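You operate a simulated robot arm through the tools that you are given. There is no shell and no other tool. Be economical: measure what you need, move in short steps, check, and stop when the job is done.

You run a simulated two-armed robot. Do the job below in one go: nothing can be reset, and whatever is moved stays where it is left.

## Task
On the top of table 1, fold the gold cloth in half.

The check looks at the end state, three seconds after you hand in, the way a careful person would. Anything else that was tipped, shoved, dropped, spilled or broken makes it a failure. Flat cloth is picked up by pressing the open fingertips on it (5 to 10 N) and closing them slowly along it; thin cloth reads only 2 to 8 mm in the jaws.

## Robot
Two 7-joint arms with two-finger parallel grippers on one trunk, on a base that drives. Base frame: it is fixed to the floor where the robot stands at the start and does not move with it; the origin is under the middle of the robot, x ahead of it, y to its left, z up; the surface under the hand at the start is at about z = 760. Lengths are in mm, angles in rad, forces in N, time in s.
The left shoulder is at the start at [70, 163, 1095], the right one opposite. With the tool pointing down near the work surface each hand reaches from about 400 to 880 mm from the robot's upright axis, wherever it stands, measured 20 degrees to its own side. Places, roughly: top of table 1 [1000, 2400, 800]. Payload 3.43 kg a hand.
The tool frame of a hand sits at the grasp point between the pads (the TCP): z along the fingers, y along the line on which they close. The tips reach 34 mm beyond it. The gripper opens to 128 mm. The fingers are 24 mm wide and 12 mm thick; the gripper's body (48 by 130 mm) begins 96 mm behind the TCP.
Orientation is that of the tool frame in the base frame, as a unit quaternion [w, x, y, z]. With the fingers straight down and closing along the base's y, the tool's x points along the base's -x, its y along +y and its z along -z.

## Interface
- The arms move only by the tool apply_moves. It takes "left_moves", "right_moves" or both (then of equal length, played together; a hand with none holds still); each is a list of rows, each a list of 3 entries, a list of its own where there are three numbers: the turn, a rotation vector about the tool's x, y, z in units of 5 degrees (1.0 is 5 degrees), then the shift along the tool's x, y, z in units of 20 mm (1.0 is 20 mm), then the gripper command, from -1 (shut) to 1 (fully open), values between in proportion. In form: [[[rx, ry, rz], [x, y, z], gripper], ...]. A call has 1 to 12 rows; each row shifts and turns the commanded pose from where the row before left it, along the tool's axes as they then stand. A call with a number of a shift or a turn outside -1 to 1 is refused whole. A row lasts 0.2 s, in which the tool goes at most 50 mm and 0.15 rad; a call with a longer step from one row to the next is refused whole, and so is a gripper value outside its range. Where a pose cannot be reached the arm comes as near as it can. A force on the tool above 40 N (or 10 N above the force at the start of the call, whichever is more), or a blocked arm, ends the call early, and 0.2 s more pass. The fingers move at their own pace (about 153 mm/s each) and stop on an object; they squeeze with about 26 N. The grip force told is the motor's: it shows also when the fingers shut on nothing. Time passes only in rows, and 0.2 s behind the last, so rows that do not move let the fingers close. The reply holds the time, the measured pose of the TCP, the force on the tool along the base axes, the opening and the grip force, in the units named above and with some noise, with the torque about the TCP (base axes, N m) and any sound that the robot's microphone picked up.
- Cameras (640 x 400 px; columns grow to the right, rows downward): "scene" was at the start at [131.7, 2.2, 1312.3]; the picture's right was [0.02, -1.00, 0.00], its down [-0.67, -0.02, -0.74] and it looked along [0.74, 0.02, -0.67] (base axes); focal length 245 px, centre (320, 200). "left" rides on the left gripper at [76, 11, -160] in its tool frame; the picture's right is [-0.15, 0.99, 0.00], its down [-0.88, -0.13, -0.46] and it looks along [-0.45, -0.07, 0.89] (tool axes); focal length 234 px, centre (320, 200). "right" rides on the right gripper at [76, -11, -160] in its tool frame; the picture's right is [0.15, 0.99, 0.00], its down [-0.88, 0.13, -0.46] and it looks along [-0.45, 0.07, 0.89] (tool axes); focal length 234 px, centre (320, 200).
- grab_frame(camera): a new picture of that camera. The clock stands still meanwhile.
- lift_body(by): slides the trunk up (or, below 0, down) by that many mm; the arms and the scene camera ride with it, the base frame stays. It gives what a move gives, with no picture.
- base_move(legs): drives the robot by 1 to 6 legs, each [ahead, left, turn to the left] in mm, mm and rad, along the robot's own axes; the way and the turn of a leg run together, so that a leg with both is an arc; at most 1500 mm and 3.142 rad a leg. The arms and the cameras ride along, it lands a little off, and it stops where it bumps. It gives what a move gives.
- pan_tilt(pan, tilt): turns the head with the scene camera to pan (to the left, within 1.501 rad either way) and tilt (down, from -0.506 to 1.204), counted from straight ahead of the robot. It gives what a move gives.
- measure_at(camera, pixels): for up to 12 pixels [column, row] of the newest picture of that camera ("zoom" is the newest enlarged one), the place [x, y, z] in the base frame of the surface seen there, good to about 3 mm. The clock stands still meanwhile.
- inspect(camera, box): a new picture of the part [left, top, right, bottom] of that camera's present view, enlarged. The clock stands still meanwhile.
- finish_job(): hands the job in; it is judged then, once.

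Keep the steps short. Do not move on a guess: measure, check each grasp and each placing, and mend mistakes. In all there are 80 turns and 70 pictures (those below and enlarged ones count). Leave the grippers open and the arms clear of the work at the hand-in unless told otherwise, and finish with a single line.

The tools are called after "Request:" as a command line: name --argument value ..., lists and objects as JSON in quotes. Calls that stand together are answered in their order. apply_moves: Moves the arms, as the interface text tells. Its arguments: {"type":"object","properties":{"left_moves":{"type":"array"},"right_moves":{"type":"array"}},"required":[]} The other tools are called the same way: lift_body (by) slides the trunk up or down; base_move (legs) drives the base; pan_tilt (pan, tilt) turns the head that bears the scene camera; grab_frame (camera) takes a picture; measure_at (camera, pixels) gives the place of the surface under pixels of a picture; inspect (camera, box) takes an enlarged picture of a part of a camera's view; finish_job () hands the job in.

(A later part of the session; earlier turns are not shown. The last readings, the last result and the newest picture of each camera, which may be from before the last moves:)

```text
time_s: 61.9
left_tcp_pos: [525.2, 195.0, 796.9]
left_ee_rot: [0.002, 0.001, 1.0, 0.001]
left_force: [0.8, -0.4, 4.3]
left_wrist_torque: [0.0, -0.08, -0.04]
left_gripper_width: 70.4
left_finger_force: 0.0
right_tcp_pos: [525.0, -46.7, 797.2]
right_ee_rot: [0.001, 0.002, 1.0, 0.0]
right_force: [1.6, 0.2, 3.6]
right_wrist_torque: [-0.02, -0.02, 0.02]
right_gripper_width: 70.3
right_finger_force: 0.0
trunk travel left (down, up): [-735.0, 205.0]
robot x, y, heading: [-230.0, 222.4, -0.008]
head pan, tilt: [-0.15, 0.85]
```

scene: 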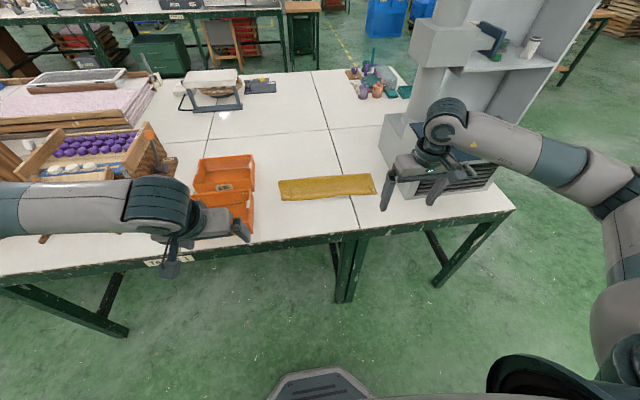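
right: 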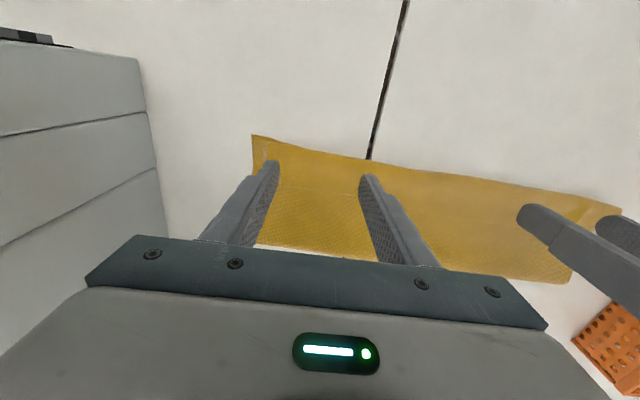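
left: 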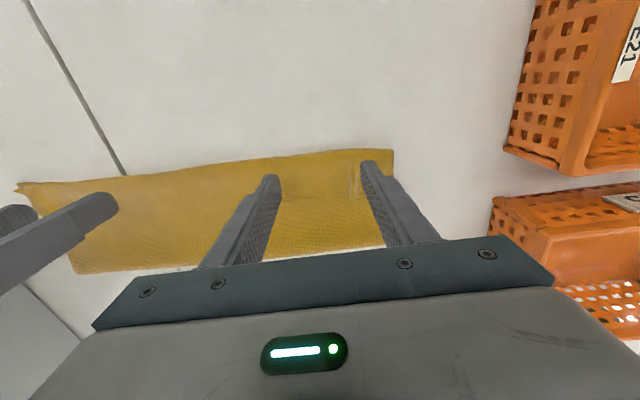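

Contact of about 4 N on both. I drag 60 mm toward me, in slow steps of 8 mm.

Request:
apply_moves --left_moves '[[[0, 0, 0], [0.4, 0, 0.02], 0.1], [[0, 0, 0], [0.4, 0, 0.0], 0.1], [[0, 0, 0], [0.4, 0, 0], 0.1], [[0, 0, 0], [0.4, 0, 0], 0.1], [[0, 0, 0], [0.4, 0, 0], 0.1], [[0, 0, 0], [0.4, 0, 0], 0.1], [[0, 0, 0], [0.4, 0, 0], 0.1], [[0, 0, 0], [0.2, 0, 0], 0.1]]' --right_moves '[[[0, 0, 0], [0.4, 0, 0.02], 0.1], [[0, 0, 0], [0.4, 0, 0.0], 0.1], [[0, 0, 0], [0.4, 0, 0], 0.1], [[0, 0, 0], [0.4, 0, 0], 0.1], [[0, 0, 0], [0.4, 0, 0], 0.1], [[0, 0, 0], [0.4, 0, 0], 0.1], [[0, 0, 0], [0.4, 0, 0], 0.1], [[0, 0, 0], [0.2, 0, 0], 0.1]]'

Request:
inspect --camera "scene" --box '[240, 140, 420, 252]'

```text
time_s: 63.7
left_tcp_pos: [466.5, 194.7, 796.3]
left_ee_rot: [0.001, 0.001, 1.0, 0.0]
left_force: [1.8, -0.4, 6.4]
left_wrist_torque: [0.01, -0.08, -0.03]
left_gripper_width: 70.4
left_finger_force: 0.0
right_tcp_pos: [464.1, -46.0, 796.4]
right_ee_rot: [0.001, 0.002, 1.0, 0.001]
right_force: [1.9, -0.4, 7.8]
right_wrist_torque: [0.0, -0.08, 0.02]
right_gripper_width: 70.3
right_finger_force: 0.0
trunk travel left (down, up): [-735.0, 205.0]
robot x, y, heading: [-227.7, 221.6, -0.001]
head pan, tilt: [-0.15, 0.85]
```

```text
3.56 times, centred on (330, 196) of scene
```

zoom: 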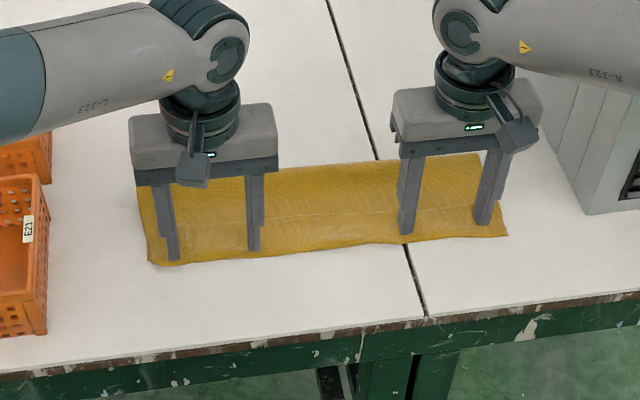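

I measure whether the hem rolled or the whole stack slid.

Request:
measure_at --camera "zoom" --pixels '[[155, 260], [320, 248], [500, 233], [320, 216], [440, 209], [320, 170], [470, 160], [195, 217], [145, 200]]'

```text
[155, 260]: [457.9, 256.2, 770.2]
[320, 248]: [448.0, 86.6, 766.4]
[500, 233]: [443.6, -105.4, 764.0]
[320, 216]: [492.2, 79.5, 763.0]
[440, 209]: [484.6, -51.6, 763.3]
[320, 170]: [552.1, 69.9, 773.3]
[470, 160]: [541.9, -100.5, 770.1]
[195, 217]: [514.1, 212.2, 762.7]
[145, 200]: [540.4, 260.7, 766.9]
```

The whole stack slid 60 mm toward me (near side now at x≈448, still well on the table) without unrolling. A balanced way: turn the jaws to lie along x, press one finger on the hem and the other on the layer behind it, and open the jaws, so the drags cancel and the hem rolls out. I lift and turn both hands 90 degrees.

Request:
apply_moves --left_moves '[[[0, 0, 0], [0, 0, -1], 0.1], [[0, 0, 0], [-0.8, 0.25, -1], 0.1], [[0, 0, 0], [-0.8, 0.25, -1], 0.1], [[0, 0, 1], [0, 0, 0], -0.53], [[0, 0, 1], [0, 0, 0], -0.53], [[0, 0, 1], [0, 0, 0], -0.53], [[0, 0, 1], [0, 0, 0], -0.53], [[0, 0, 1], [0, 0, 0], -0.53], [[0, 0, 1], [0, 0, 0], -0.53], [[0, 0, 1], [0, 0, 0], -0.53], [[0, 0, 1], [0, 0, 0], -0.53], [[0, 0, 1], [0, 0, 0], -0.53]]' --right_moves '[[[0, 0, 0], [0, 0, -1], 0.1], [[0, 0, 0], [-0.6, -0.35, -1], 0.1], [[0, 0, 0], [-0.6, -0.35, -1], 0.1], [[0, 0, -1], [0, 0, 0], -0.53], [[0, 0, -1], [0, 0, 0], -0.53], [[0, 0, -1], [0, 0, 0], -0.53], [[0, 0, -1], [0, 0, 0], -0.53], [[0, 0, -1], [0, 0, 0], -0.53], [[0, 0, -1], [0, 0, 0], -0.53], [[0, 0, -1], [0, 0, 0], -0.53], [[0, 0, -1], [0, 0, 0], -0.53], [[0, 0, -1], [0, 0, 0], -0.53]]'

Request:
apply_moves --left_moves '[[[0, 0, 1], [0, 0, 0], -0.53], [[0, 0, 1], [0, 0, 0], -0.53], [[0, 0, 1], [0, 0, 0], -0.53], [[0, 0, 1], [0, 0, 0], -0.53], [[0, 0, 1], [0, 0, 0], -0.53], [[0, 0, 1], [0, 0, 0], -0.53], [[0, 0, 1], [0, 0, 0], -0.53], [[0, 0, 1], [0, 0, 0], -0.53], [[0, 0, 1], [0, 0, 0], -0.53]]' --right_moves '[[[0, 0, -1], [0, 0, 0], -0.53], [[0, 0, -1], [0, 0, 0], -0.53], [[0, 0, -1], [0, 0, 0], -0.53], [[0, 0, -1], [0, 0, 0], -0.53], [[0, 0, -1], [0, 0, 0], -0.53], [[0, 0, -1], [0, 0, 0], -0.53], [[0, 0, -1], [0, 0, 0], -0.53], [[0, 0, -1], [0, 0, 0], -0.53], [[0, 0, -1], [0, 0, 0], -0.53]]'

Request:
inspect --camera "scene" --box '[220, 120, 420, 245]'

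```text
time_s: 66.3
left_tcp_pos: [499.0, 204.3, 855.6]
left_ee_rot: [0.002, 0.344, 0.939, 0.001]
left_force: [0.0, 0.1, 0.1]
left_wrist_torque: [-0.02, 0.01, 0.01]
left_gripper_width: 30.0
left_finger_force: 0.1
left hand out of reach, approached as far as the arm can: row 12
right_tcp_pos: [489.5, -61.1, 857.2]
right_ee_rot: [0.001, -0.237, 0.972, 0.001]
right_force: [-0.2, -0.6, 0.7]
right_wrist_torque: [0.03, 0.01, 0.01]
right_gripper_width: 30.3
right_finger_force: 0.0
right hand out of reach, approached as far as the arm can: row 10, 11, 12
trunk travel left (down, up): [-735.0, 205.0]
robot x, y, heading: [-228.5, 220.5, 0.0]
head pan, tilt: [-0.15, 0.85]
```

```text
time_s: 68.3
left_tcp_pos: [498.6, 204.8, 856.4]
left_ee_rot: [0.001, 0.343, 0.939, 0.001]
left_force: [1.1, -0.2, 0.5]
left_wrist_torque: [-0.03, 0.0, -0.03]
left_gripper_width: 30.1
left_finger_force: 0.1
left hand out of reach, approached as far as the arm can: row 1, 2, 3, 4, 5, 6, 7, 8, 9
right_tcp_pos: [488.3, -60.2, 855.7]
right_ee_rot: [0.0, -0.236, 0.972, 0.0]
right_force: [0.2, 0.1, -0.6]
right_wrist_torque: [0.03, 0.02, -0.02]
right_gripper_width: 30.2
right_finger_force: 0.0
right hand out of reach, approached as far as the arm can: row 1, 2, 3, 4, 5, 6, 7, 8, 9
trunk travel left (down, up): [-735.0, 205.0]
robot x, y, heading: [-230.0, 220.8, -0.005]
head pan, tilt: [-0.15, 0.85]
```

```text
3.20 times, centred on (320, 182) of scene
```

zoom: 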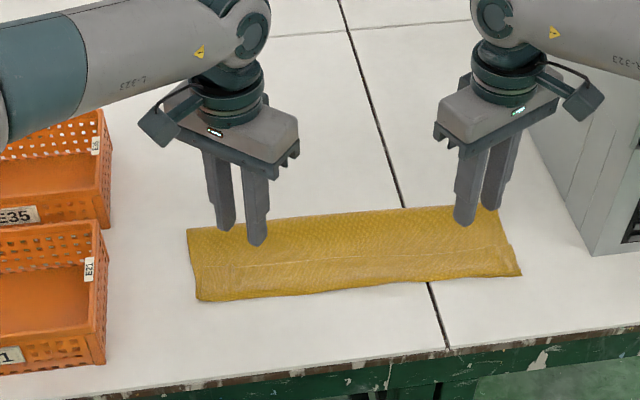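

The wrists stop at 40° and 27° this way round. I turn them the other way instead.

Request:
apply_moves --left_moves '[[[0, 0, -1], [0, 0, 0], -0.53], [[0, 0, -1], [0, 0, 0], -0.53], [[0, 0, -1], [0, 0, 0], -0.53], [[0, 0, -1], [0, 0, 0], -0.53], [[0, 0, -1], [0, 0, 0], -0.53], [[0, 0, -1], [0, 0, 0], -0.53], [[0, 0, -1], [0, 0, 0], -0.53], [[0, 0, -1], [0, 0, 0], -0.53], [[0, 0, -1], [0, 0, 0], -0.53], [[0, 0, -1], [0, 0, 0], -0.53], [[0, 0, -1], [0, 0, 0], -0.53], [[0, 0, -1], [0, 0, 0], -0.53]]' --right_moves '[[[0, 0, 1], [0, 0, 0], -0.53], [[0, 0, 1], [0, 0, 0], -0.53], [[0, 0, 1], [0, 0, 0], -0.53], [[0, 0, 1], [0, 0, 0], -0.53], [[0, 0, 1], [0, 0, 0], -0.53], [[0, 0, 1], [0, 0, 0], -0.53], [[0, 0, 1], [0, 0, 0], -0.53], [[0, 0, 1], [0, 0, 0], -0.53], [[0, 0, 1], [0, 0, 0], -0.53], [[0, 0, 1], [0, 0, 0], -0.53], [[0, 0, 1], [0, 0, 0], -0.53], [[0, 0, 1], [0, 0, 0], -0.53]]'

Request:
apply_moves --left_moves '[[[0, 0, -1], [0, 0, 0], -0.53], [[0, 0, -1], [0, 0, 0], -0.53], [[0, 0, -1], [0, 0, 0], -0.53], [[0, 0, -1], [0, 0, 0], -0.53], [[0, 0, -1], [0, 0, 0], -0.53], [[0, 0, -1], [0, 0, 0], -0.53], [[0, 0, -1], [0, 0, 0], -0.53], [[0, 0, -1], [0, 0, 0], -0.53], [[0, 0, -1], [0, 0, 0], -0.53], [[0, 0, -1], [0, 0, 0], -0.53], [[0, 0, -1], [0, 0, 0], -0.53], [[0, 0, -1], [0, 0, 0], -0.53]]' --right_moves '[[[0, 0, 1], [0, 0, 0], -0.53], [[0, 0, 1], [0, 0, 0], -0.53], [[0, 0, 1], [0, 0, 0], -0.53], [[0, 0, 1], [0, 0, 0], -0.53], [[0, 0, 1], [0, 0, 0], -0.53], [[0, 0, 1], [0, 0, 0], -0.53], [[0, 0, 1], [0, 0, 0], -0.53], [[0, 0, 1], [0, 0, 0], -0.53], [[0, 0, 1], [0, 0, 0], -0.53], [[0, 0, 1], [0, 0, 0], -0.53], [[0, 0, 1], [0, 0, 0], -0.53], [[0, 0, 0.4], [0, 0, 0], -0.53]]'

Request:
grab_frame --camera "scene"

```text
time_s: 70.9
left_tcp_pos: [499.1, 203.0, 855.1]
left_ee_rot: [0.0, -0.173, 0.985, 0.0]
left_force: [0.0, -0.5, 0.5]
left_wrist_torque: [0.0, -0.01, 0.01]
left_gripper_width: 30.2
left_finger_force: 0.1
right_tcp_pos: [490.1, -61.9, 856.4]
right_ee_rot: [-0.001, 0.283, 0.959, 0.001]
right_force: [-0.1, 0.2, 0.4]
right_wrist_torque: [0.0, -0.02, 0.01]
right_gripper_width: 30.0
right_finger_force: 0.1
trunk travel left (down, up): [-735.0, 205.0]
robot x, y, heading: [-229.9, 226.5, 0.0]
head pan, tilt: [-0.15, 0.85]
```

```text
time_s: 73.5
left_tcp_pos: [498.2, 202.9, 856.8]
left_ee_rot: [0.001, -0.643, 0.766, 0.0]
left_force: [-0.1, 0.0, -0.1]
left_wrist_torque: [-0.01, 0.04, 0.0]
left_gripper_width: 29.9
left_finger_force: 0.0
right_tcp_pos: [488.8, -61.8, 855.5]
right_ee_rot: [-0.001, 0.706, 0.708, 0.0]
right_force: [0.0, -0.1, -0.1]
right_wrist_torque: [0.0, 0.02, 0.02]
right_gripper_width: 29.9
right_finger_force: 0.2
trunk travel left (down, up): [-735.0, 205.0]
robot x, y, heading: [-231.2, 222.5, -0.0]
head pan, tilt: [-0.15, 0.85]
```

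```text
17 pictures are left
```

scene: 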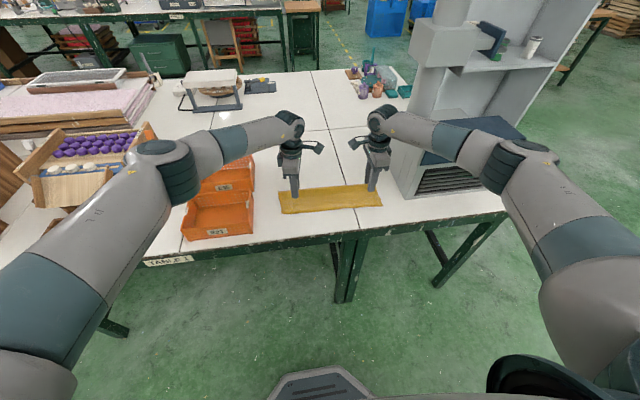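

Turned (left −80°, right +90°). I measure the hem line and near edge in the last enlargement (the cloth has not moved).

Request:
measure_at --camera "zoom" --pixels '[[210, 267], [260, 263], [330, 260], [400, 255], [470, 248], [205, 298], [260, 294], [340, 286], [470, 276], [510, 273], [195, 235], [420, 212]]'

Request:
inspect --camera "scene" --box '[270, 170, 390, 220]'

```text
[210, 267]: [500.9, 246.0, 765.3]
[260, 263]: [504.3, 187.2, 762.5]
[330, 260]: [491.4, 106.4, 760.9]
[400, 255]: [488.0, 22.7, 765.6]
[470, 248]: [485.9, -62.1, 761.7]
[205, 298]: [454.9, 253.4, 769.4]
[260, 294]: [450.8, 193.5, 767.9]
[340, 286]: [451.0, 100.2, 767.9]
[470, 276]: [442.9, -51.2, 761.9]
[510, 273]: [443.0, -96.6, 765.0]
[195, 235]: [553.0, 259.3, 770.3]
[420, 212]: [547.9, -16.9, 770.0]
```

```text
5.33 times, centred on (330, 195) of scene
```

zoom: 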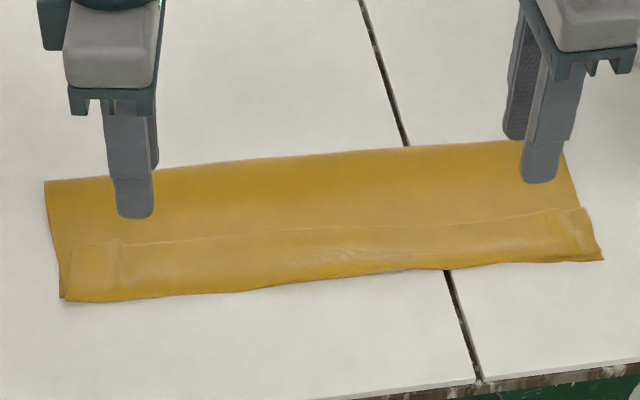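

Positions fit: near fingers over the hem, far fingers behind it. I lower both.

Request:
apply_moves --left_moves '[[[0, 0, 0], [0, 0, 0.9], -0.53], [[0, 0, 0], [0, 0, 0.9], -0.53], [[0, 0, 0], [0, 0, 0.7], -0.53], [[0, 0, 0], [0, 0, 0.3], -0.53], [[0, 0, 0], [0, 0, 0], -0.53]]' --right_moves '[[[0, 0, 0], [0, 0, 0.9], -0.53], [[0, 0, 0], [0, 0, 0.9], -0.53], [[0, 0, 0], [0, 0, 0.7], -0.53], [[0, 0, 0], [0, 0, 0.3], -0.53], [[0, 0, 0], [0, 0, 0], -0.53]]'

Request:
apply_moves --left_moves '[[[0, 0, 0], [0, 0, 0.1], -0.53], [[0, 0, 0], [0, 0, 0.05], -0.53]]' --right_moves '[[[0, 0, 0], [0, 0, 0.1], -0.53], [[0, 0, 0], [0, 0, 0.05], -0.53]]'

```text
time_s: 74.7
left_tcp_pos: [498.6, 202.8, 799.6]
left_ee_rot: [0.0, -0.642, 0.767, 0.0]
left_force: [0.3, 0.7, 0.4]
left_wrist_torque: [-0.01, 0.03, 0.0]
left_gripper_width: 29.7
left_finger_force: 0.0
right_tcp_pos: [489.8, -62.0, 799.7]
right_ee_rot: [0.0, 0.705, 0.709, 0.001]
right_force: [0.2, -1.3, 0.0]
right_wrist_torque: [0.04, 0.01, 0.0]
right_gripper_width: 30.0
right_finger_force: 0.1
trunk travel left (down, up): [-735.0, 205.0]
robot x, y, heading: [-227.2, 218.9, -0.003]
head pan, tilt: [-0.15, 0.85]
```

```text
time_s: 75.3
left_tcp_pos: [498.0, 203.1, 797.0]
left_ee_rot: [0.001, -0.641, 0.767, 0.001]
left_force: [-1.2, 0.1, 1.1]
left_wrist_torque: [0.0, 0.02, 0.04]
left_gripper_width: 29.8
left_finger_force: 0.2
right_tcp_pos: [488.8, -60.7, 797.5]
right_ee_rot: [0.001, 0.705, 0.709, 0.001]
right_force: [0.1, 0.1, 0.9]
right_wrist_torque: [0.04, 0.02, 0.0]
right_gripper_width: 29.9
right_finger_force: 0.1
trunk travel left (down, up): [-735.0, 205.0]
robot x, y, heading: [-228.9, 221.0, -0.005]
head pan, tilt: [-0.15, 0.85]
```

About 1 N. I press 1 mm more and open the jaws slowly to 80 mm.

Request:
apply_moves --left_moves '[[[0, 0, 0], [0, 0, 0.06], -0.53], [[0, 0, 0], [0, 0, 0], -0.45], [[0, 0, 0], [0, 0, 0], -0.37], [[0, 0, 0], [0, 0, 0], -0.29], [[0, 0, 0], [0, 0, 0], -0.21], [[0, 0, 0], [0, 0, 0], -0.13], [[0, 0, 0], [0, 0, 0], -0.05], [[0, 0, 0], [0, 0, 0], 0.03], [[0, 0, 0], [0, 0, 0], 0.11], [[0, 0, 0], [0, 0, 0], 0.19], [[0, 0, 0], [0, 0, 0], 0.25]]' --right_moves '[[[0, 0, 0], [0, 0, 0.06], -0.53], [[0, 0, 0], [0, 0, 0], -0.45], [[0, 0, 0], [0, 0, 0], -0.37], [[0, 0, 0], [0, 0, 0], -0.29], [[0, 0, 0], [0, 0, 0], -0.21], [[0, 0, 0], [0, 0, 0], -0.13], [[0, 0, 0], [0, 0, 0], -0.05], [[0, 0, 0], [0, 0, 0], 0.03], [[0, 0, 0], [0, 0, 0], 0.11], [[0, 0, 0], [0, 0, 0], 0.19], [[0, 0, 0], [0, 0, 0], 0.25]]'

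Request:
inspect --camera "scene" --box '[270, 170, 390, 220]'

```text
time_s: 77.7
left_tcp_pos: [497.8, 204.2, 797.5]
left_ee_rot: [0.002, -0.642, 0.767, -0.001]
left_force: [-1.3, -1.1, 4.8]
left_wrist_torque: [-0.04, 0.15, 0.01]
left_gripper_width: 77.5
left_finger_force: 0.1
right_tcp_pos: [489.1, -61.5, 796.2]
right_ee_rot: [0.001, 0.705, 0.709, 0.001]
right_force: [-2.1, 1.2, 5.0]
right_wrist_torque: [0.04, 0.16, -0.02]
right_gripper_width: 76.8
right_finger_force: 0.2
trunk travel left (down, up): [-735.0, 205.0]
robot x, y, heading: [-231.0, 218.7, -0.005]
head pan, tilt: [-0.15, 0.85]
```

```text
5.33 times, centred on (330, 195) of scene
```

zoom: 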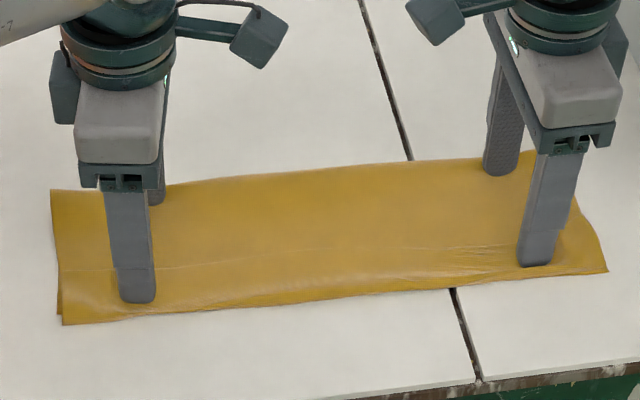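

The stack slid again and the hem barely rolled. Better idea: with the jaws along x, pinch only the top layer as a small ridge about 22 mm in front of the present fold. That line is the true middle; lifted, both halves (and the hem) hang straight like on a clothesline, and I can lay them down trailing toward me. I lift the hands and measure the present outline.

Request:
apply_moves --left_moves '[[[0, 0, 0], [0, 0, -0.5], 0.25], [[0, 0, 0], [0, 0, -1], -0.4], [[0, 0, 0], [0, 0, -1], -0.4], [[0, 0, 0], [0, 0, -1], -0.4]]' --right_moves '[[[0, 0, 0], [0, 0, -0.5], 0.25], [[0, 0, 0], [0, 0, -1], -0.4], [[0, 0, 0], [0, 0, -1], -0.4], [[0, 0, 0], [0, 0, -1], -0.4]]'

Request:
inspect --camera "scene" --box '[270, 170, 390, 232]'

```text
time_s: 78.7
left_tcp_pos: [497.5, 204.5, 865.6]
left_ee_rot: [0.002, -0.642, 0.767, -0.001]
left_force: [-0.6, -0.1, -0.1]
left_wrist_torque: [-0.01, -0.02, 0.0]
left_gripper_width: 38.3
left_finger_force: 0.1
right_tcp_pos: [489.1, -61.0, 868.8]
right_ee_rot: [0.001, 0.705, 0.709, 0.0]
right_force: [-0.6, 0.9, 0.4]
right_wrist_torque: [-0.02, -0.04, 0.01]
right_gripper_width: 38.4
right_finger_force: 0.0
trunk travel left (down, up): [-735.0, 205.0]
robot x, y, heading: [-228.0, 225.7, -0.002]
head pan, tilt: [-0.15, 0.85]
```

```text
5.33 times, centred on (330, 201) of scene
```

zoom: 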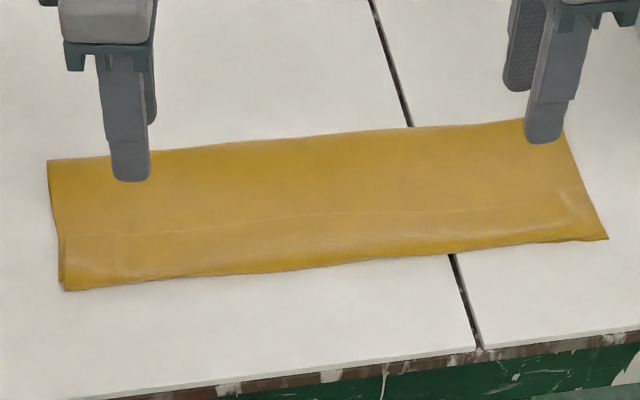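

Request:
measure_at --camera "zoom" --pixels '[[52, 165], [62, 285], [80, 234], [75, 286], [200, 152], [300, 143], [300, 217], [300, 264], [500, 128], [570, 140], [560, 190], [600, 236]]'

```text
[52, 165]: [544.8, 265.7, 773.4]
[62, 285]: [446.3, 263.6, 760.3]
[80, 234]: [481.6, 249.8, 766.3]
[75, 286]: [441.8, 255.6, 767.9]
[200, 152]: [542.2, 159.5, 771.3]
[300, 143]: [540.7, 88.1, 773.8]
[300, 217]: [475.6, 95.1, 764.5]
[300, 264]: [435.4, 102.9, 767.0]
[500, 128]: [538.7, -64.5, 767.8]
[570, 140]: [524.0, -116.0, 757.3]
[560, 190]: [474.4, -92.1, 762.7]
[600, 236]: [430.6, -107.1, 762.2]
```

The fold lies at x≈547 (left) to 538 (right), near side 441/430, hem edge 482/474; the true middle is about 27 mm in front of the fold. I move the left jaw to (521, 224), the right one to (512, −75), 36 mm open, and lower both to just above the top layer.

Request:
apply_moves --left_moves '[[[0, 0, -1], [-0.6, -0.5, 0], -0.44], [[0, 0, -1], [-0.6, -0.5, 0], -0.44], [[0, 0, 0], [0, 0, 0.78], -0.44], [[0, 0, 0], [0, 0, 0.78], -0.44], [[0, 0, 0], [0, 0, 0.78], -0.44], [[0, 0, 0], [0, 0, 0.78], -0.44], [[0, 0, 0], [0, 0, 0], -0.44]]' --right_moves '[[[0, 0, 0], [-0.35, 0.575, 0], -0.44], [[0, 0, 0], [-0.35, 0.575, 0], -0.44], [[0, 0, 0], [0, 0, 0.82], -0.44], [[0, 0, 0], [0, 0, 0.82], -0.44], [[0, 0, 0], [0, 0, 0.82], -0.44], [[0, 0, 0], [0, 0, 0.82], -0.44], [[0, 0, 0], [0, 0, 0], -0.44]]'

Request:
inspect --camera "scene" --box '[270, 170, 390, 232]'

```text
time_s: 80.3
left_tcp_pos: [520.9, 225.5, 801.9]
left_ee_rot: [0.0, -0.707, 0.707, 0.0]
left_force: [0.2, -0.1, 0.1]
left_wrist_torque: [0.01, -0.02, 0.0]
left_gripper_width: 35.7
left_finger_force: 0.2
right_tcp_pos: [510.9, -75.3, 801.0]
right_ee_rot: [0.001, 0.705, 0.709, 0.0]
right_force: [0.1, -0.2, 1.3]
right_wrist_torque: [0.02, 0.0, 0.02]
right_gripper_width: 35.8
right_finger_force: 0.1
trunk travel left (down, up): [-735.0, 205.0]
robot x, y, heading: [-231.7, 222.2, -0.003]
head pan, tilt: [-0.15, 0.85]
```

```text
5.33 times, centred on (330, 201) of scene
```

zoom: 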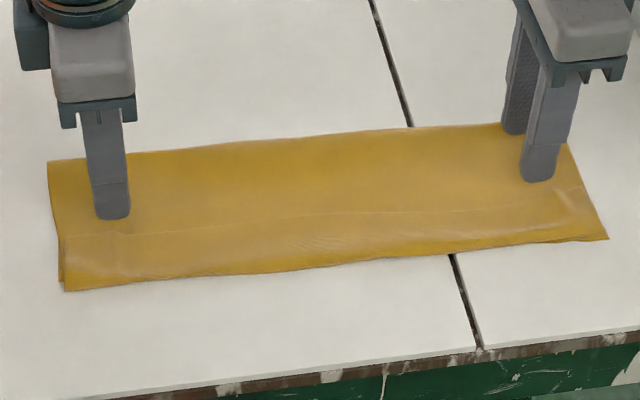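

Good placement. I lower about 3.5 mm to a light touch and read the force.

Request:
apply_moves --left_moves '[[[0, 0, 0], [0, 0, 0.1], -0.44], [[0, 0, 0], [0, 0, 0.1], -0.44]]' --right_moves '[[[0, 0, 0], [0, 0, 0.09], -0.44], [[0, 0, 0], [0, 0, 0.08], -0.44]]'

```text
time_s: 80.9
left_tcp_pos: [521.4, 225.6, 798.6]
left_ee_rot: [0.0, -0.706, 0.708, -0.001]
left_force: [-0.1, 0.0, 0.6]
left_wrist_torque: [-0.01, -0.01, 0.07]
left_gripper_width: 35.4
left_finger_force: 0.1
right_tcp_pos: [511.2, -75.0, 796.7]
right_ee_rot: [0.001, 0.706, 0.709, 0.0]
right_force: [-0.7, 0.5, 0.8]
right_wrist_torque: [0.0, -0.02, 0.0]
right_gripper_width: 35.9
right_finger_force: 0.1
trunk travel left (down, up): [-735.0, 205.0]
robot x, y, heading: [-230.1, 221.1, -0.006]
head pan, tilt: [-0.15, 0.85]
```

I press 1 mm (left) and 0.5 mm (right) more and close slowly.

Request:
apply_moves --left_moves '[[[0, 0, 0], [0, 0, 0.08], -0.44], [[0, 0, 0], [0, 0, 0], -0.52], [[0, 0, 0], [0, 0, 0], -0.59], [[0, 0, 0], [0, 0, 0], -0.66], [[0, 0, 0], [0, 0, 0], -0.73], [[0, 0, 0], [0, 0, 0], -0.8], [[0, 0, 0], [0, 0, 0], -0.87], [[0, 0, 0], [0, 0, 0], -0.94], [[0, 0, 0], [0, 0, 0], -1], [[0, 0, 0], [0, 0, 0], -1], [[0, 0, 0], [0, 0, 0], -1]]' --right_moves '[[[0, 0, 0], [0, 0, 0.04], -0.44], [[0, 0, 0], [0, 0, 0], -0.52], [[0, 0, 0], [0, 0, 0], -0.59], [[0, 0, 0], [0, 0, 0], -0.66], [[0, 0, 0], [0, 0, 0], -0.73], [[0, 0, 0], [0, 0, 0], -0.8], [[0, 0, 0], [0, 0, 0], -0.87], [[0, 0, 0], [0, 0, 0], -0.94], [[0, 0, 0], [0, 0, 0], -1], [[0, 0, 0], [0, 0, 0], -1], [[0, 0, 0], [0, 0, 0], -1]]'

Request:
inspect --camera "scene" --box '[270, 170, 390, 232]'

```text
time_s: 83.3
left_tcp_pos: [521.8, 225.7, 797.5]
left_ee_rot: [0.001, -0.707, 0.707, -0.001]
left_force: [-0.1, 0.2, -0.2]
left_wrist_torque: [-0.01, -0.01, 0.0]
left_gripper_width: 0.0
left_finger_force: 26.2
right_tcp_pos: [512.8, -74.6, 795.8]
right_ee_rot: [0.001, 0.705, 0.709, -0.001]
right_force: [0.3, -0.1, 4.8]
right_wrist_torque: [0.03, -0.03, 0.03]
right_gripper_width: 7.3
right_finger_force: 25.7
trunk travel left (down, up): [-735.0, 205.0]
robot x, y, heading: [-229.3, 220.5, -0.003]
head pan, tilt: [-0.15, 0.85]
```

```text
5.33 times, centred on (330, 201) of scene
```

zoom: 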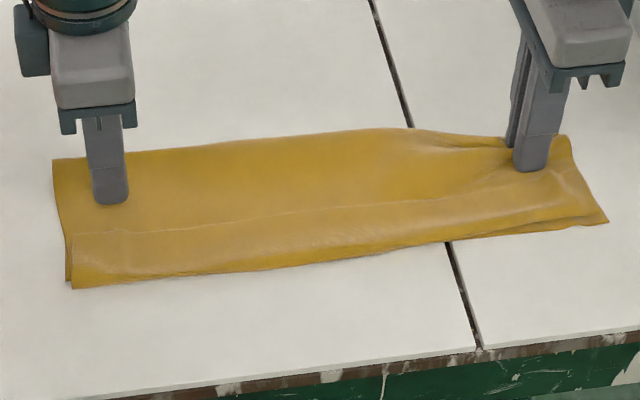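

The left jaws closed on nothing (0.0 mm) while the right took all layers (7.3 mm). I use that: take all layers with the left too, lift the whole bundle so that gravity unrolls the hem, and lay it down trailing toward me. The left opens again, presses a little more, and closes.

Request:
apply_moves --left_moves '[[[0, 0, 0], [0, 0, 0], -0.7], [[0, 0, 0], [0, 0, 0], -0.4], [[0, 0, 0], [0, 0, 0.05], -0.4], [[0, 0, 0], [0, 0, 0.05], -0.4], [[0, 0, 0], [0, 0, 0.02], -0.5], [[0, 0, 0], [0, 0, 0], -0.58], [[0, 0, 0], [0, 0, 0], -0.66], [[0, 0, 0], [0, 0, 0], -0.75], [[0, 0, 0], [0, 0, 0], -0.84], [[0, 0, 0], [0, 0, 0], -0.93], [[0, 0, 0], [0, 0, 0], -1], [[0, 0, 0], [0, 0, 0], -1]]'

```text
time_s: 85.9
left_tcp_pos: [521.9, 224.4, 795.4]
left_ee_rot: [0.0, -0.706, 0.708, -0.001]
left_force: [-0.3, -0.5, 4.6]
left_wrist_torque: [-0.01, 0.02, -0.01]
left_gripper_width: 6.9
left_finger_force: 25.5
right_tcp_pos: [511.6, -75.7, 796.3]
right_ee_rot: [0.001, 0.705, 0.709, -0.001]
right_force: [0.2, 1.2, 3.0]
right_wrist_torque: [0.03, 0.0, 0.01]
right_gripper_width: 6.8
right_finger_force: 26.5
trunk travel left (down, up): [-735.0, 205.0]
robot x, y, heading: [-229.6, 223.4, -0.001]
head pan, tilt: [-0.15, 0.85]
```

Left now holds 6.9 mm, right 6.8. I lift the bundle to z≈960, bring it 120 mm toward me, and look.

Request:
apply_moves --left_moves '[[[0, 0, 0], [0, 0, -0.5], -1], [[0, 0, 0], [0, 0, -0.7], -1], [[0, 0, 0], [0, 0, -1], -1], [[0, 0, 0], [0, 1, -1], -1], [[0, 0, 0], [0, 1, -1], -1], [[0, 0, 0], [0, 1, -1], -1], [[0, 0, 0], [0, 1, -1], -1], [[0, 0, 0], [0, 1, -1], -1], [[0, 0, 0], [0, 1, -1], -1], [[0, 0, 0], [0, 0, 0], -1], [[0, 0, 0], [0, 0, 0], -1]]' --right_moves '[[[0, 0, 0], [0, 0, -0.5], -1], [[0, 0, 0], [0, 0, -0.7], -1], [[0, 0, 0], [0, 0, -1], -1], [[0, 0, 0], [0, -1, -1], -1], [[0, 0, 0], [0, -1, -1], -1], [[0, 0, 0], [0, -1, -1], -1], [[0, 0, 0], [0, -1, -1], -1], [[0, 0, 0], [0, -1, -1], -1], [[0, 0, 0], [0, -1, -1], -1], [[0, 0, 0], [0, 0, 0], -1], [[0, 0, 0], [0, 0, 0], -1]]'

Request:
inspect --camera "scene" --box '[240, 120, 420, 260]'

```text
time_s: 88.3
left_tcp_pos: [401.6, 227.1, 960.1]
left_ee_rot: [0.0, -0.706, 0.708, -0.001]
left_force: [0.2, -0.3, 0.0]
left_wrist_torque: [0.01, -0.02, 0.03]
left_gripper_width: 6.9
left_finger_force: 25.9
right_tcp_pos: [393.7, -77.1, 961.4]
right_ee_rot: [0.0, 0.706, 0.709, 0.0]
right_force: [0.1, 0.2, -0.1]
right_wrist_torque: [-0.01, 0.0, 0.02]
right_gripper_width: 5.8
right_finger_force: 25.7
trunk travel left (down, up): [-735.0, 205.0]
robot x, y, heading: [-230.2, 222.5, -0.004]
head pan, tilt: [-0.15, 0.85]
```

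```text
2.86 times, centred on (330, 190) of scene
```

zoom: 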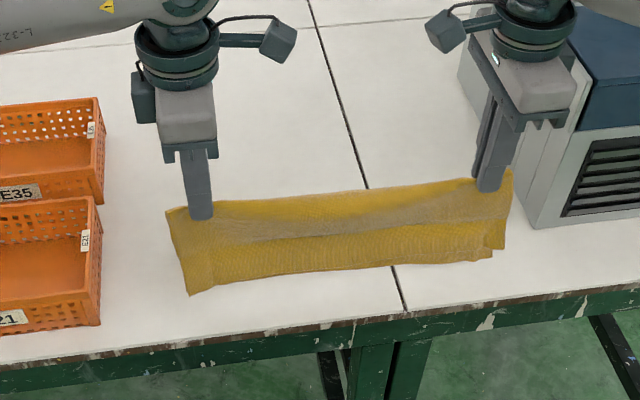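

The bundle hangs from both hands. I measure the hanging edge.

Request:
measure_at --camera "zoom" --pixels '[[195, 285], [300, 270], [400, 262], [480, 254], [200, 222], [300, 240], [330, 200], [440, 225], [500, 235]]'

Request:
inspect --camera "scene" --box '[280, 170, 390, 230]'

```text
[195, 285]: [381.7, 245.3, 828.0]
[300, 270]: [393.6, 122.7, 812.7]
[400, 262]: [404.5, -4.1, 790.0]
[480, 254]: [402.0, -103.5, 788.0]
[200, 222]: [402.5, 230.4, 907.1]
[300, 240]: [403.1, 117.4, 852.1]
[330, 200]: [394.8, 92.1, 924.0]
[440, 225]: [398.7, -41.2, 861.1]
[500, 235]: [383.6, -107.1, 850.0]
```

```text
5.82 times, centred on (335, 200) of scene
```

zoom: 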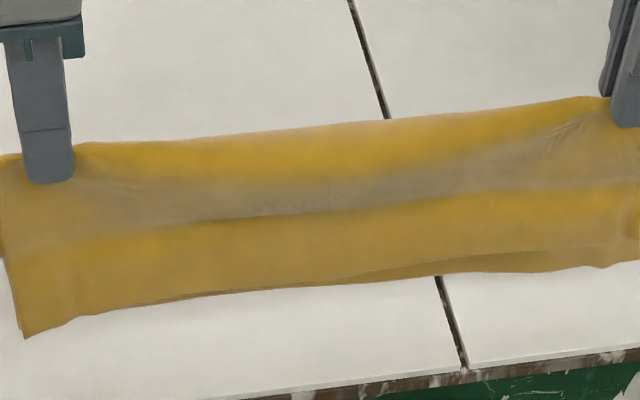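

The hem has dropped open and both hanging edges are nearly level (z≈790–825). I lower until the edges touch, then go forward and down in a quarter arc so both flaps trail flat toward me.

Request:
apply_moves --left_moves '[[[0, 0, 0], [0, 0, 0.85], -1], [[0, 0, 0], [0, 0, 0.85], -1], [[0, 0, 0], [0, 0, 0.8], -1], [[0, 0, 0], [0, -1, 0.09], -1], [[0, 0, 0], [0, -1, 0.26], -1], [[0, 0, 0], [0, -0.93, 0.42], -1], [[0, 0, 0], [0, -0.84, 0.57], -1], [[0, 0, 0], [0, -0.73, 0.7], -1], [[0, 0, 0], [0, -0.6, 0.81], -1], [[0, 0, 0], [0, -0.5, 0.9], -1], [[0, 0, 0], [0, -0.4, 0.96], -1], [[0, 0, 0], [0, -0.3, 0.75], -1]]' --right_moves '[[[0, 0, 0], [0, 0, 0.85], -1], [[0, 0, 0], [0, 0, 0.85], -1], [[0, 0, 0], [0, 0, 0.8], -1], [[0, 0, 0], [0, 1, 0.09], -1], [[0, 0, 0], [0, 1, 0.26], -1], [[0, 0, 0], [0, 0.93, 0.42], -1], [[0, 0, 0], [0, 0.84, 0.57], -1], [[0, 0, 0], [0, 0.73, 0.7], -1], [[0, 0, 0], [0, 0.6, 0.81], -1], [[0, 0, 0], [0, 0.5, 0.9], -1], [[0, 0, 0], [0, 0.4, 0.96], -1], [[0, 0, 0], [0, 0.3, 0.75], -1]]'

Request:
inspect --camera "scene" --box '[260, 160, 400, 240]'

```text
time_s: 90.9
left_tcp_pos: [528.2, 225.1, 799.6]
left_ee_rot: [0.002, -0.706, 0.708, 0.0]
left_force: [-1.5, 0.3, 0.5]
left_wrist_torque: [0.0, -0.01, 0.0]
left_gripper_width: 7.0
left_finger_force: 26.8
right_tcp_pos: [518.9, -76.2, 797.5]
right_ee_rot: [0.001, 0.705, 0.709, 0.0]
right_force: [-0.6, 0.4, -0.2]
right_wrist_torque: [-0.02, 0.01, -0.03]
right_gripper_width: 5.7
right_finger_force: 25.8
trunk travel left (down, up): [-735.0, 205.0]
robot x, y, heading: [-229.4, 221.7, -0.004]
head pan, tilt: [-0.15, 0.85]
```

```text
4.57 times, centred on (330, 200) of scene
```

zoom: 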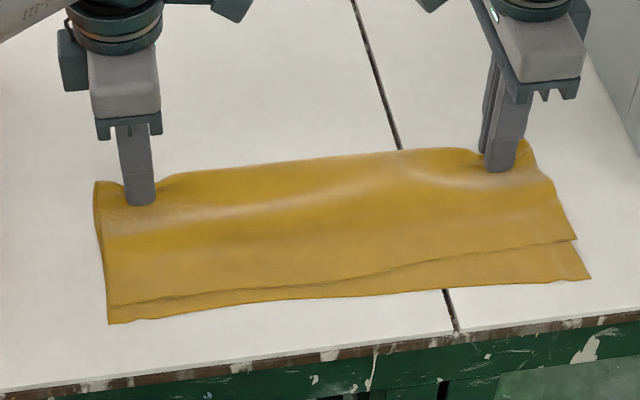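

The hem is gone and both layers lie flat; the top edge is somewhat short at the right. I release by slowly opening the jaws along x (which also spreads the ridge), lift off, and measure.

Request:
apply_moves --left_moves '[[[0, 0, 0], [0, 0, 0.05], -0.9], [[0, 0, 0], [0, 0, 0], -0.75], [[0, 0, 0], [0, 0, 0], -0.6], [[0, 0, 0], [0, 0, 0], -0.45], [[0, 0, 0], [0, 0, 0], -0.3], [[0, 0, 0], [0, 0, 0], -0.3], [[0, 0, 0], [0, 0, -0.5], -0.3], [[0, 0, 0], [0, 0, -1], -0.3], [[0, 0, 0], [0, 0, -1], -0.3], [[0, 0, 0], [0, 0, -1], -0.3], [[0, 0, 0], [0, 0, -1], -0.3]]' --right_moves '[[[0, 0, 0], [0, 0, 0], -0.9], [[0, 0, 0], [0, 0, 0], -0.75], [[0, 0, 0], [0, 0, 0], -0.6], [[0, 0, 0], [0, 0, 0], -0.45], [[0, 0, 0], [0, 0, 0], -0.3], [[0, 0, 0], [0, 0, 0], -0.3], [[0, 0, 0], [0, 0, -0.5], -0.3], [[0, 0, 0], [0, 0, -1], -0.3], [[0, 0, 0], [0, 0, -1], -0.3], [[0, 0, 0], [0, 0, -1], -0.3], [[0, 0, 0], [0, 0, -1], -0.3]]'

Request:
inspect --camera "scene" --box '[260, 160, 400, 240]'

```text
time_s: 93.3
left_tcp_pos: [528.1, 225.4, 890.0]
left_ee_rot: [0.0, -0.707, 0.707, -0.001]
left_force: [-0.2, 0.0, -0.9]
left_wrist_torque: [-0.03, 0.03, 0.04]
left_gripper_width: 44.5
left_finger_force: 0.0
right_tcp_pos: [518.3, -75.7, 890.5]
right_ee_rot: [0.001, 0.705, 0.709, 0.0]
right_force: [0.6, -0.6, -0.4]
right_wrist_torque: [-0.01, 0.0, -0.02]
right_gripper_width: 44.8
right_finger_force: 0.1
trunk travel left (down, up): [-735.0, 205.0]
robot x, y, heading: [-230.2, 223.6, -0.004]
head pan, tilt: [-0.15, 0.85]
```

```text
4.57 times, centred on (330, 200) of scene
```

zoom: 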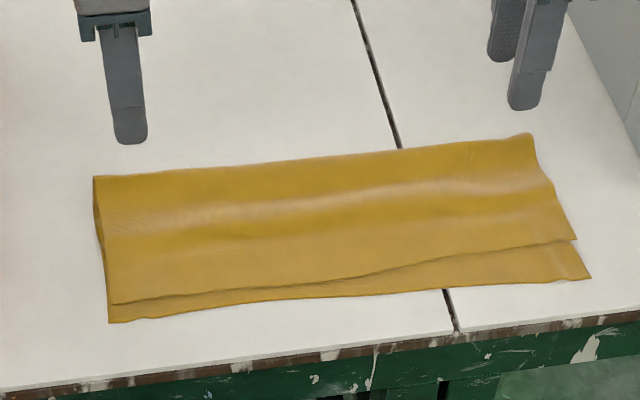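

I measure both near edges, the fold and the height of the bulge.

Request:
measure_at --camera "zoom" --pixels '[[98, 180], [115, 301], [112, 320], [300, 164], [300, 280], [300, 297], [500, 142], [500, 250], [500, 281], [570, 238], [585, 277], [350, 195]]'

```text
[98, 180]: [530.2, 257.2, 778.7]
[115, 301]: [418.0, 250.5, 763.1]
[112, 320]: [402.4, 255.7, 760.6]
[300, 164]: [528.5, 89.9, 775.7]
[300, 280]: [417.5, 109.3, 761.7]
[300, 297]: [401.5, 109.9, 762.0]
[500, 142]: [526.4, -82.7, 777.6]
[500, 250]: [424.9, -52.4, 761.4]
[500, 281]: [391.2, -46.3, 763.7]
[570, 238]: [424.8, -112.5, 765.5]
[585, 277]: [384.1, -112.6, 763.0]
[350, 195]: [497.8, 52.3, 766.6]
```

Top edge is short by 15 mm at the left and middle and 35 mm at the right, and the top has slack near the fold to give. I will set the near finger on the bare bottom strip and the far finger on the top layer (jaw tilted 3° so the near finger holds more), and close: this draws the top toward me over the bottom with balanced drags. First I move into place above it.

Request:
apply_moves --left_moves '[[[0.12, 0, 0], [0, 0.94, 0], -0.38], [[0.12, 0, 0], [0, 0.94, 0], -0.38], [[0.12, 0, 0], [0, 0.94, 0], -0.38], [[0.12, 0, 0], [0, 0.94, 0], -0.38], [[0.12, 0, 0], [0, 0.94, 0], -0.38], [[0, 0, 0], [0, 0, 0.85], -0.38], [[0, 0, 0], [0, 0, 0.85], -0.38], [[0, 0, 0], [0, 0, 0.85], -0.38], [[0, 0, 0], [0, 0, 0.85], -0.38], [[0, 0, 0], [0, 0, 0.85], -0.38], [[0, 0, 0], [0, 0, 0.1], -0.38]]' --right_moves '[[[-0.12, 0, 0], [-0.04, -0.84, 0], -0.06], [[-0.12, 0, 0], [-0.04, -0.84, 0], -0.06], [[-0.12, 0, 0], [-0.04, -0.84, 0], -0.06], [[-0.12, 0, 0], [-0.04, -0.84, 0], -0.06], [[-0.12, 0, 0], [-0.04, -0.84, 0], -0.06], [[0, 0, 0], [0, 0, 0.85], -0.06], [[0, 0, 0], [0, 0, 0.85], -0.06], [[0, 0, 0], [0, 0, 0.85], -0.06], [[0, 0, 0], [0, 0, 0.85], -0.06], [[0, 0, 0], [0, 0, 0.85], -0.06], [[0, 0, 0], [0, 0, 0.1], -0.06]]'

Request:
inspect --camera "scene" --box '[260, 160, 400, 240]'

```text
time_s: 95.7
left_tcp_pos: [438.5, 224.9, 801.2]
left_ee_rot: [-0.019, 0.707, -0.707, 0.019]
left_force: [0.3, 0.1, 0.2]
left_wrist_torque: [-0.02, 0.02, 0.0]
left_gripper_width: 39.6
left_finger_force: 0.0
right_tcp_pos: [438.8, -78.9, 803.0]
right_ee_rot: [0.019, 0.705, 0.709, 0.019]
right_force: [0.0, -0.4, -0.5]
right_wrist_torque: [-0.01, 0.01, 0.03]
right_gripper_width: 60.1
right_finger_force: 0.0
trunk travel left (down, up): [-735.0, 205.0]
robot x, y, heading: [-231.5, 221.1, -0.002]
head pan, tilt: [-0.15, 0.85]
```

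```text
4.57 times, centred on (330, 200) of scene
```

zoom: 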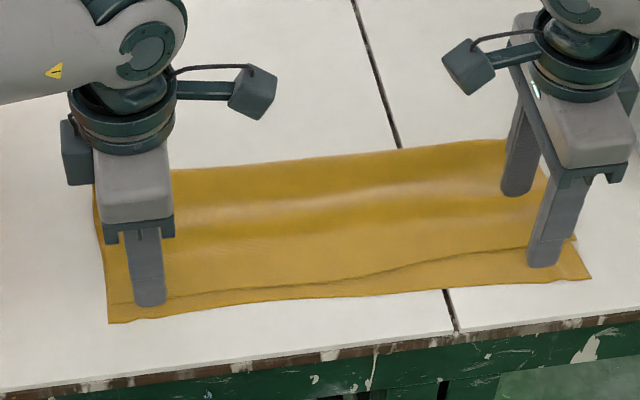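

The right finger stands on the bare strip; the left is 9 mm too far in. I correct and lower to touch.

Request:
apply_moves --left_moves '[[[0, 0, 0], [0, 0.45, 0], -0.38], [[0, 0, 0], [0, 0, 0.1], -0.38], [[0, 0, 0], [0, 0, 0.1], -0.38], [[0, 0, 0], [0, 0, 0.03], -0.38]]' --right_moves '[[[0, 0, 0], [0, -0.2, 0], -0.06], [[0, 0, 0], [0, 0, 0.15], -0.06], [[0, 0, 0], [0, 0, 0.12], -0.06], [[0, 0, 0], [0, 0, 0.04], -0.06]]'

```text
time_s: 96.7
left_tcp_pos: [428.0, 225.7, 797.5]
left_ee_rot: [0.02, -0.706, 0.708, -0.019]
left_force: [-0.7, 0.7, 4.3]
left_wrist_torque: [0.01, 0.19, -0.03]
left_gripper_width: 39.8
left_finger_force: 0.3
right_tcp_pos: [435.5, -79.5, 797.5]
right_ee_rot: [0.019, 0.705, 0.709, 0.02]
right_force: [0.0, -2.1, 7.0]
right_wrist_torque: [-0.07, 0.27, 0.07]
right_gripper_width: 59.9
right_finger_force: 0.0
trunk travel left (down, up): [-735.0, 205.0]
robot x, y, heading: [-230.2, 219.4, 0.002]
head pan, tilt: [-0.15, 0.85]
```

Only the near fingers bear (torque shows it). I take off part of the tilt while lowering 1 mm so the far fingers touch the top layer, close partly (right 38 mm, left 18 mm), then lift off.

Request:
apply_moves --left_moves '[[[-0.25, 0, 0], [0, 0, 0.05], -0.38], [[0, 0, 0], [0, 0, 0], -0.42], [[0, 0, 0], [0, 0, 0], -0.46], [[0, 0, 0], [0, 0, 0], -0.5], [[0, 0, 0], [0, 0, 0], -0.54], [[0, 0, 0], [0, 0, 0], -0.58], [[0, 0, 0], [0, 0, 0], -0.62], [[0, 0, 0], [0, 0, 0], -0.66], [[0, 0, 0], [0, 0, 0], -0.66], [[0, 0, 0], [0, 0, -1], -0.66], [[0, 0, 0], [0, 0, -1], -0.66], [[0, 0, 0], [0, 0, -1], -0.66]]' --right_moves '[[[0.35, 0, 0], [0, 0, 0.06], -0.06], [[0, 0, 0], [0, 0, 0], -0.15], [[0, 0, 0], [0, 0, 0], -0.24], [[0, 0, 0], [0, 0, 0], -0.33], [[0, 0, 0], [0, 0, 0], -0.42], [[0, 0, 0], [0, 0, 0], -0.5], [[0, 0, 0], [0, 0, 0], -0.58], [[0, 0, 0], [0, 0, 0], -0.66], [[0, 0, 0], [0, 0, 0], -0.66], [[0, 0, 0], [0, 0, -1], -0.66], [[0, 0, 0], [0, 0, -1], -0.66], [[0, 0, 0], [0, 0, -1], -0.66]]'

Request:
inspect --camera "scene" --box '[260, 160, 400, 240]'

```text
time_s: 99.3
left_tcp_pos: [426.3, 225.3, 855.1]
left_ee_rot: [0.011, -0.705, 0.709, -0.01]
left_force: [0.1, -0.4, -0.3]
left_wrist_torque: [-0.02, 0.0, -0.02]
left_gripper_width: 21.7
left_finger_force: 0.0
right_tcp_pos: [432.2, -80.3, 855.1]
right_ee_rot: [0.009, 0.705, 0.709, 0.008]
right_force: [0.3, -0.1, -0.5]
right_wrist_torque: [0.05, 0.02, 0.0]
right_gripper_width: 21.8
right_finger_force: 0.1
trunk travel left (down, up): [-735.0, 205.0]
robot x, y, heading: [-231.4, 219.5, -0.0]
head pan, tilt: [-0.15, 0.85]
```

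```text
4.57 times, centred on (330, 200) of scene
```

zoom: 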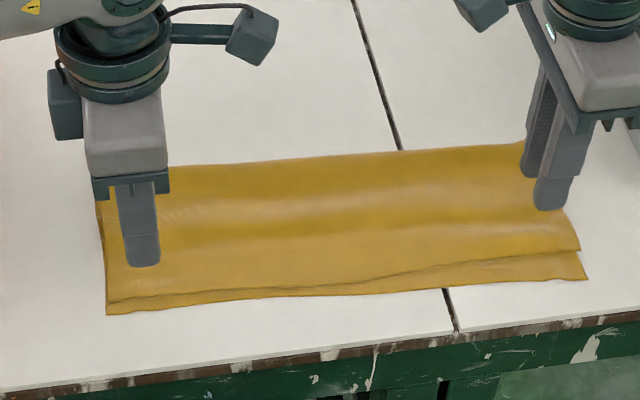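

It worked: left gap now about 9 mm, right about 25 mm. I repeat the pass at the right only (same height as before), while the left hand rises clear.

Request:
apply_moves --left_moves '[[[0, 0, 0], [0, 0, -0.5], -0.3], [[0, 0, 0], [0, 0, -0.5], -0.3], [[0, 0, 0], [0, 0, -0.5], -0.3], [[0, 0, 0], [0, 0, -0.5], -0.3], [[0, 0, 0], [0, 0, -0.5], -0.3], [[0, 0, 0], [0, 0, -0.5], -0.3], [[0, 0, 0], [0, 0, 0], 0], [[0, 0, 0], [0, 0, 0], 0], [[0, 0, 0], [0, 0, 0], 0], [[0, 0, 0], [0, 0, 0], 0], [[0, 0, 0], [0, 0, 0], 0], [[0, 0, 0], [0, 0, 0], 0]]' --right_moves '[[[0, 0, 0], [-0.2, -0.1, 0], -0.06], [[0, 0, 0], [0, 0, 0.9], -0.06], [[0, 0, 0], [0, 0, 0.9], -0.06], [[0, 0, 0], [0, 0, 0.8], -0.06], [[0, 0, 0], [0, 0, 0.3], -0.06], [[0, 0, 0], [0, 0, 0.12], -0.06], [[0, 0, 0], [0, 0, 0], -0.17], [[0, 0, 0], [0, 0, 0], -0.28], [[0, 0, 0], [0, 0, 0], -0.39], [[0, 0, 0], [0, 0, 0], -0.5], [[0, 0, 0], [0, 0, 0], -0.6], [[0, 0, 0], [0, 0, 0], -0.7]]'

Request:
apply_moves --right_moves '[[[0, 0, 0], [0, 0, 0], -0.7], [[0, 0, 0], [0, 0, -1], -0.7], [[0, 0, 0], [0, 0, -1], -0.7], [[0, 0, 0], [0, 0, -1], -0.7]]'

Request:
inspect --camera "scene" --box '[260, 160, 400, 240]'

```text
time_s: 101.9
left_tcp_pos: [425.4, 226.5, 915.7]
left_ee_rot: [0.012, -0.707, 0.707, -0.012]
left_force: [1.0, -0.3, 0.6]
left_wrist_torque: [-0.01, 0.01, -0.02]
left_gripper_width: 63.8
left_finger_force: 0.0
right_tcp_pos: [433.1, -82.9, 796.6]
right_ee_rot: [0.008, 0.705, 0.709, 0.009]
right_force: [1.5, -0.3, 11.2]
right_wrist_torque: [0.02, 0.11, -0.01]
right_gripper_width: 17.8
right_finger_force: 0.0
trunk travel left (down, up): [-735.0, 205.0]
robot x, y, heading: [-232.2, 222.3, -0.001]
head pan, tilt: [-0.15, 0.85]
```

```text
time_s: 102.9
left_tcp_pos: [426.6, 225.4, 912.6]
left_ee_rot: [0.011, -0.707, 0.707, -0.011]
left_force: [0.3, -0.4, -0.1]
left_wrist_torque: [0.0, 0.02, 0.0]
left_gripper_width: 63.9
left_finger_force: 0.0
right_tcp_pos: [431.6, -84.9, 854.3]
right_ee_rot: [0.007, 0.704, 0.71, 0.007]
right_force: [0.6, -0.6, 0.0]
right_wrist_torque: [0.0, 0.0, -0.02]
right_gripper_width: 18.9
right_finger_force: 0.0
trunk travel left (down, up): [-735.0, 205.0]
robot x, y, heading: [-233.3, 221.3, 0.0]
head pan, tilt: [-0.15, 0.85]
```

```text
4.57 times, centred on (330, 200) of scene
```

zoom: 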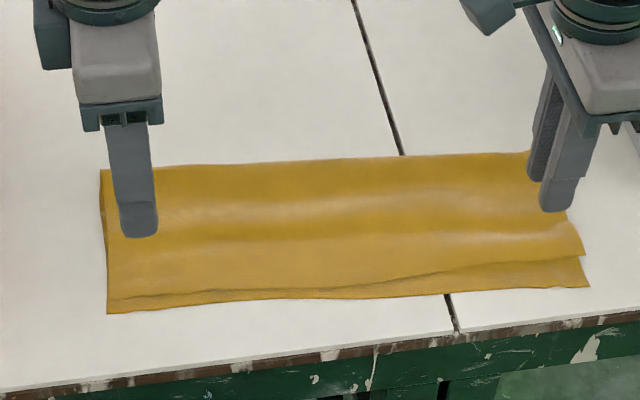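

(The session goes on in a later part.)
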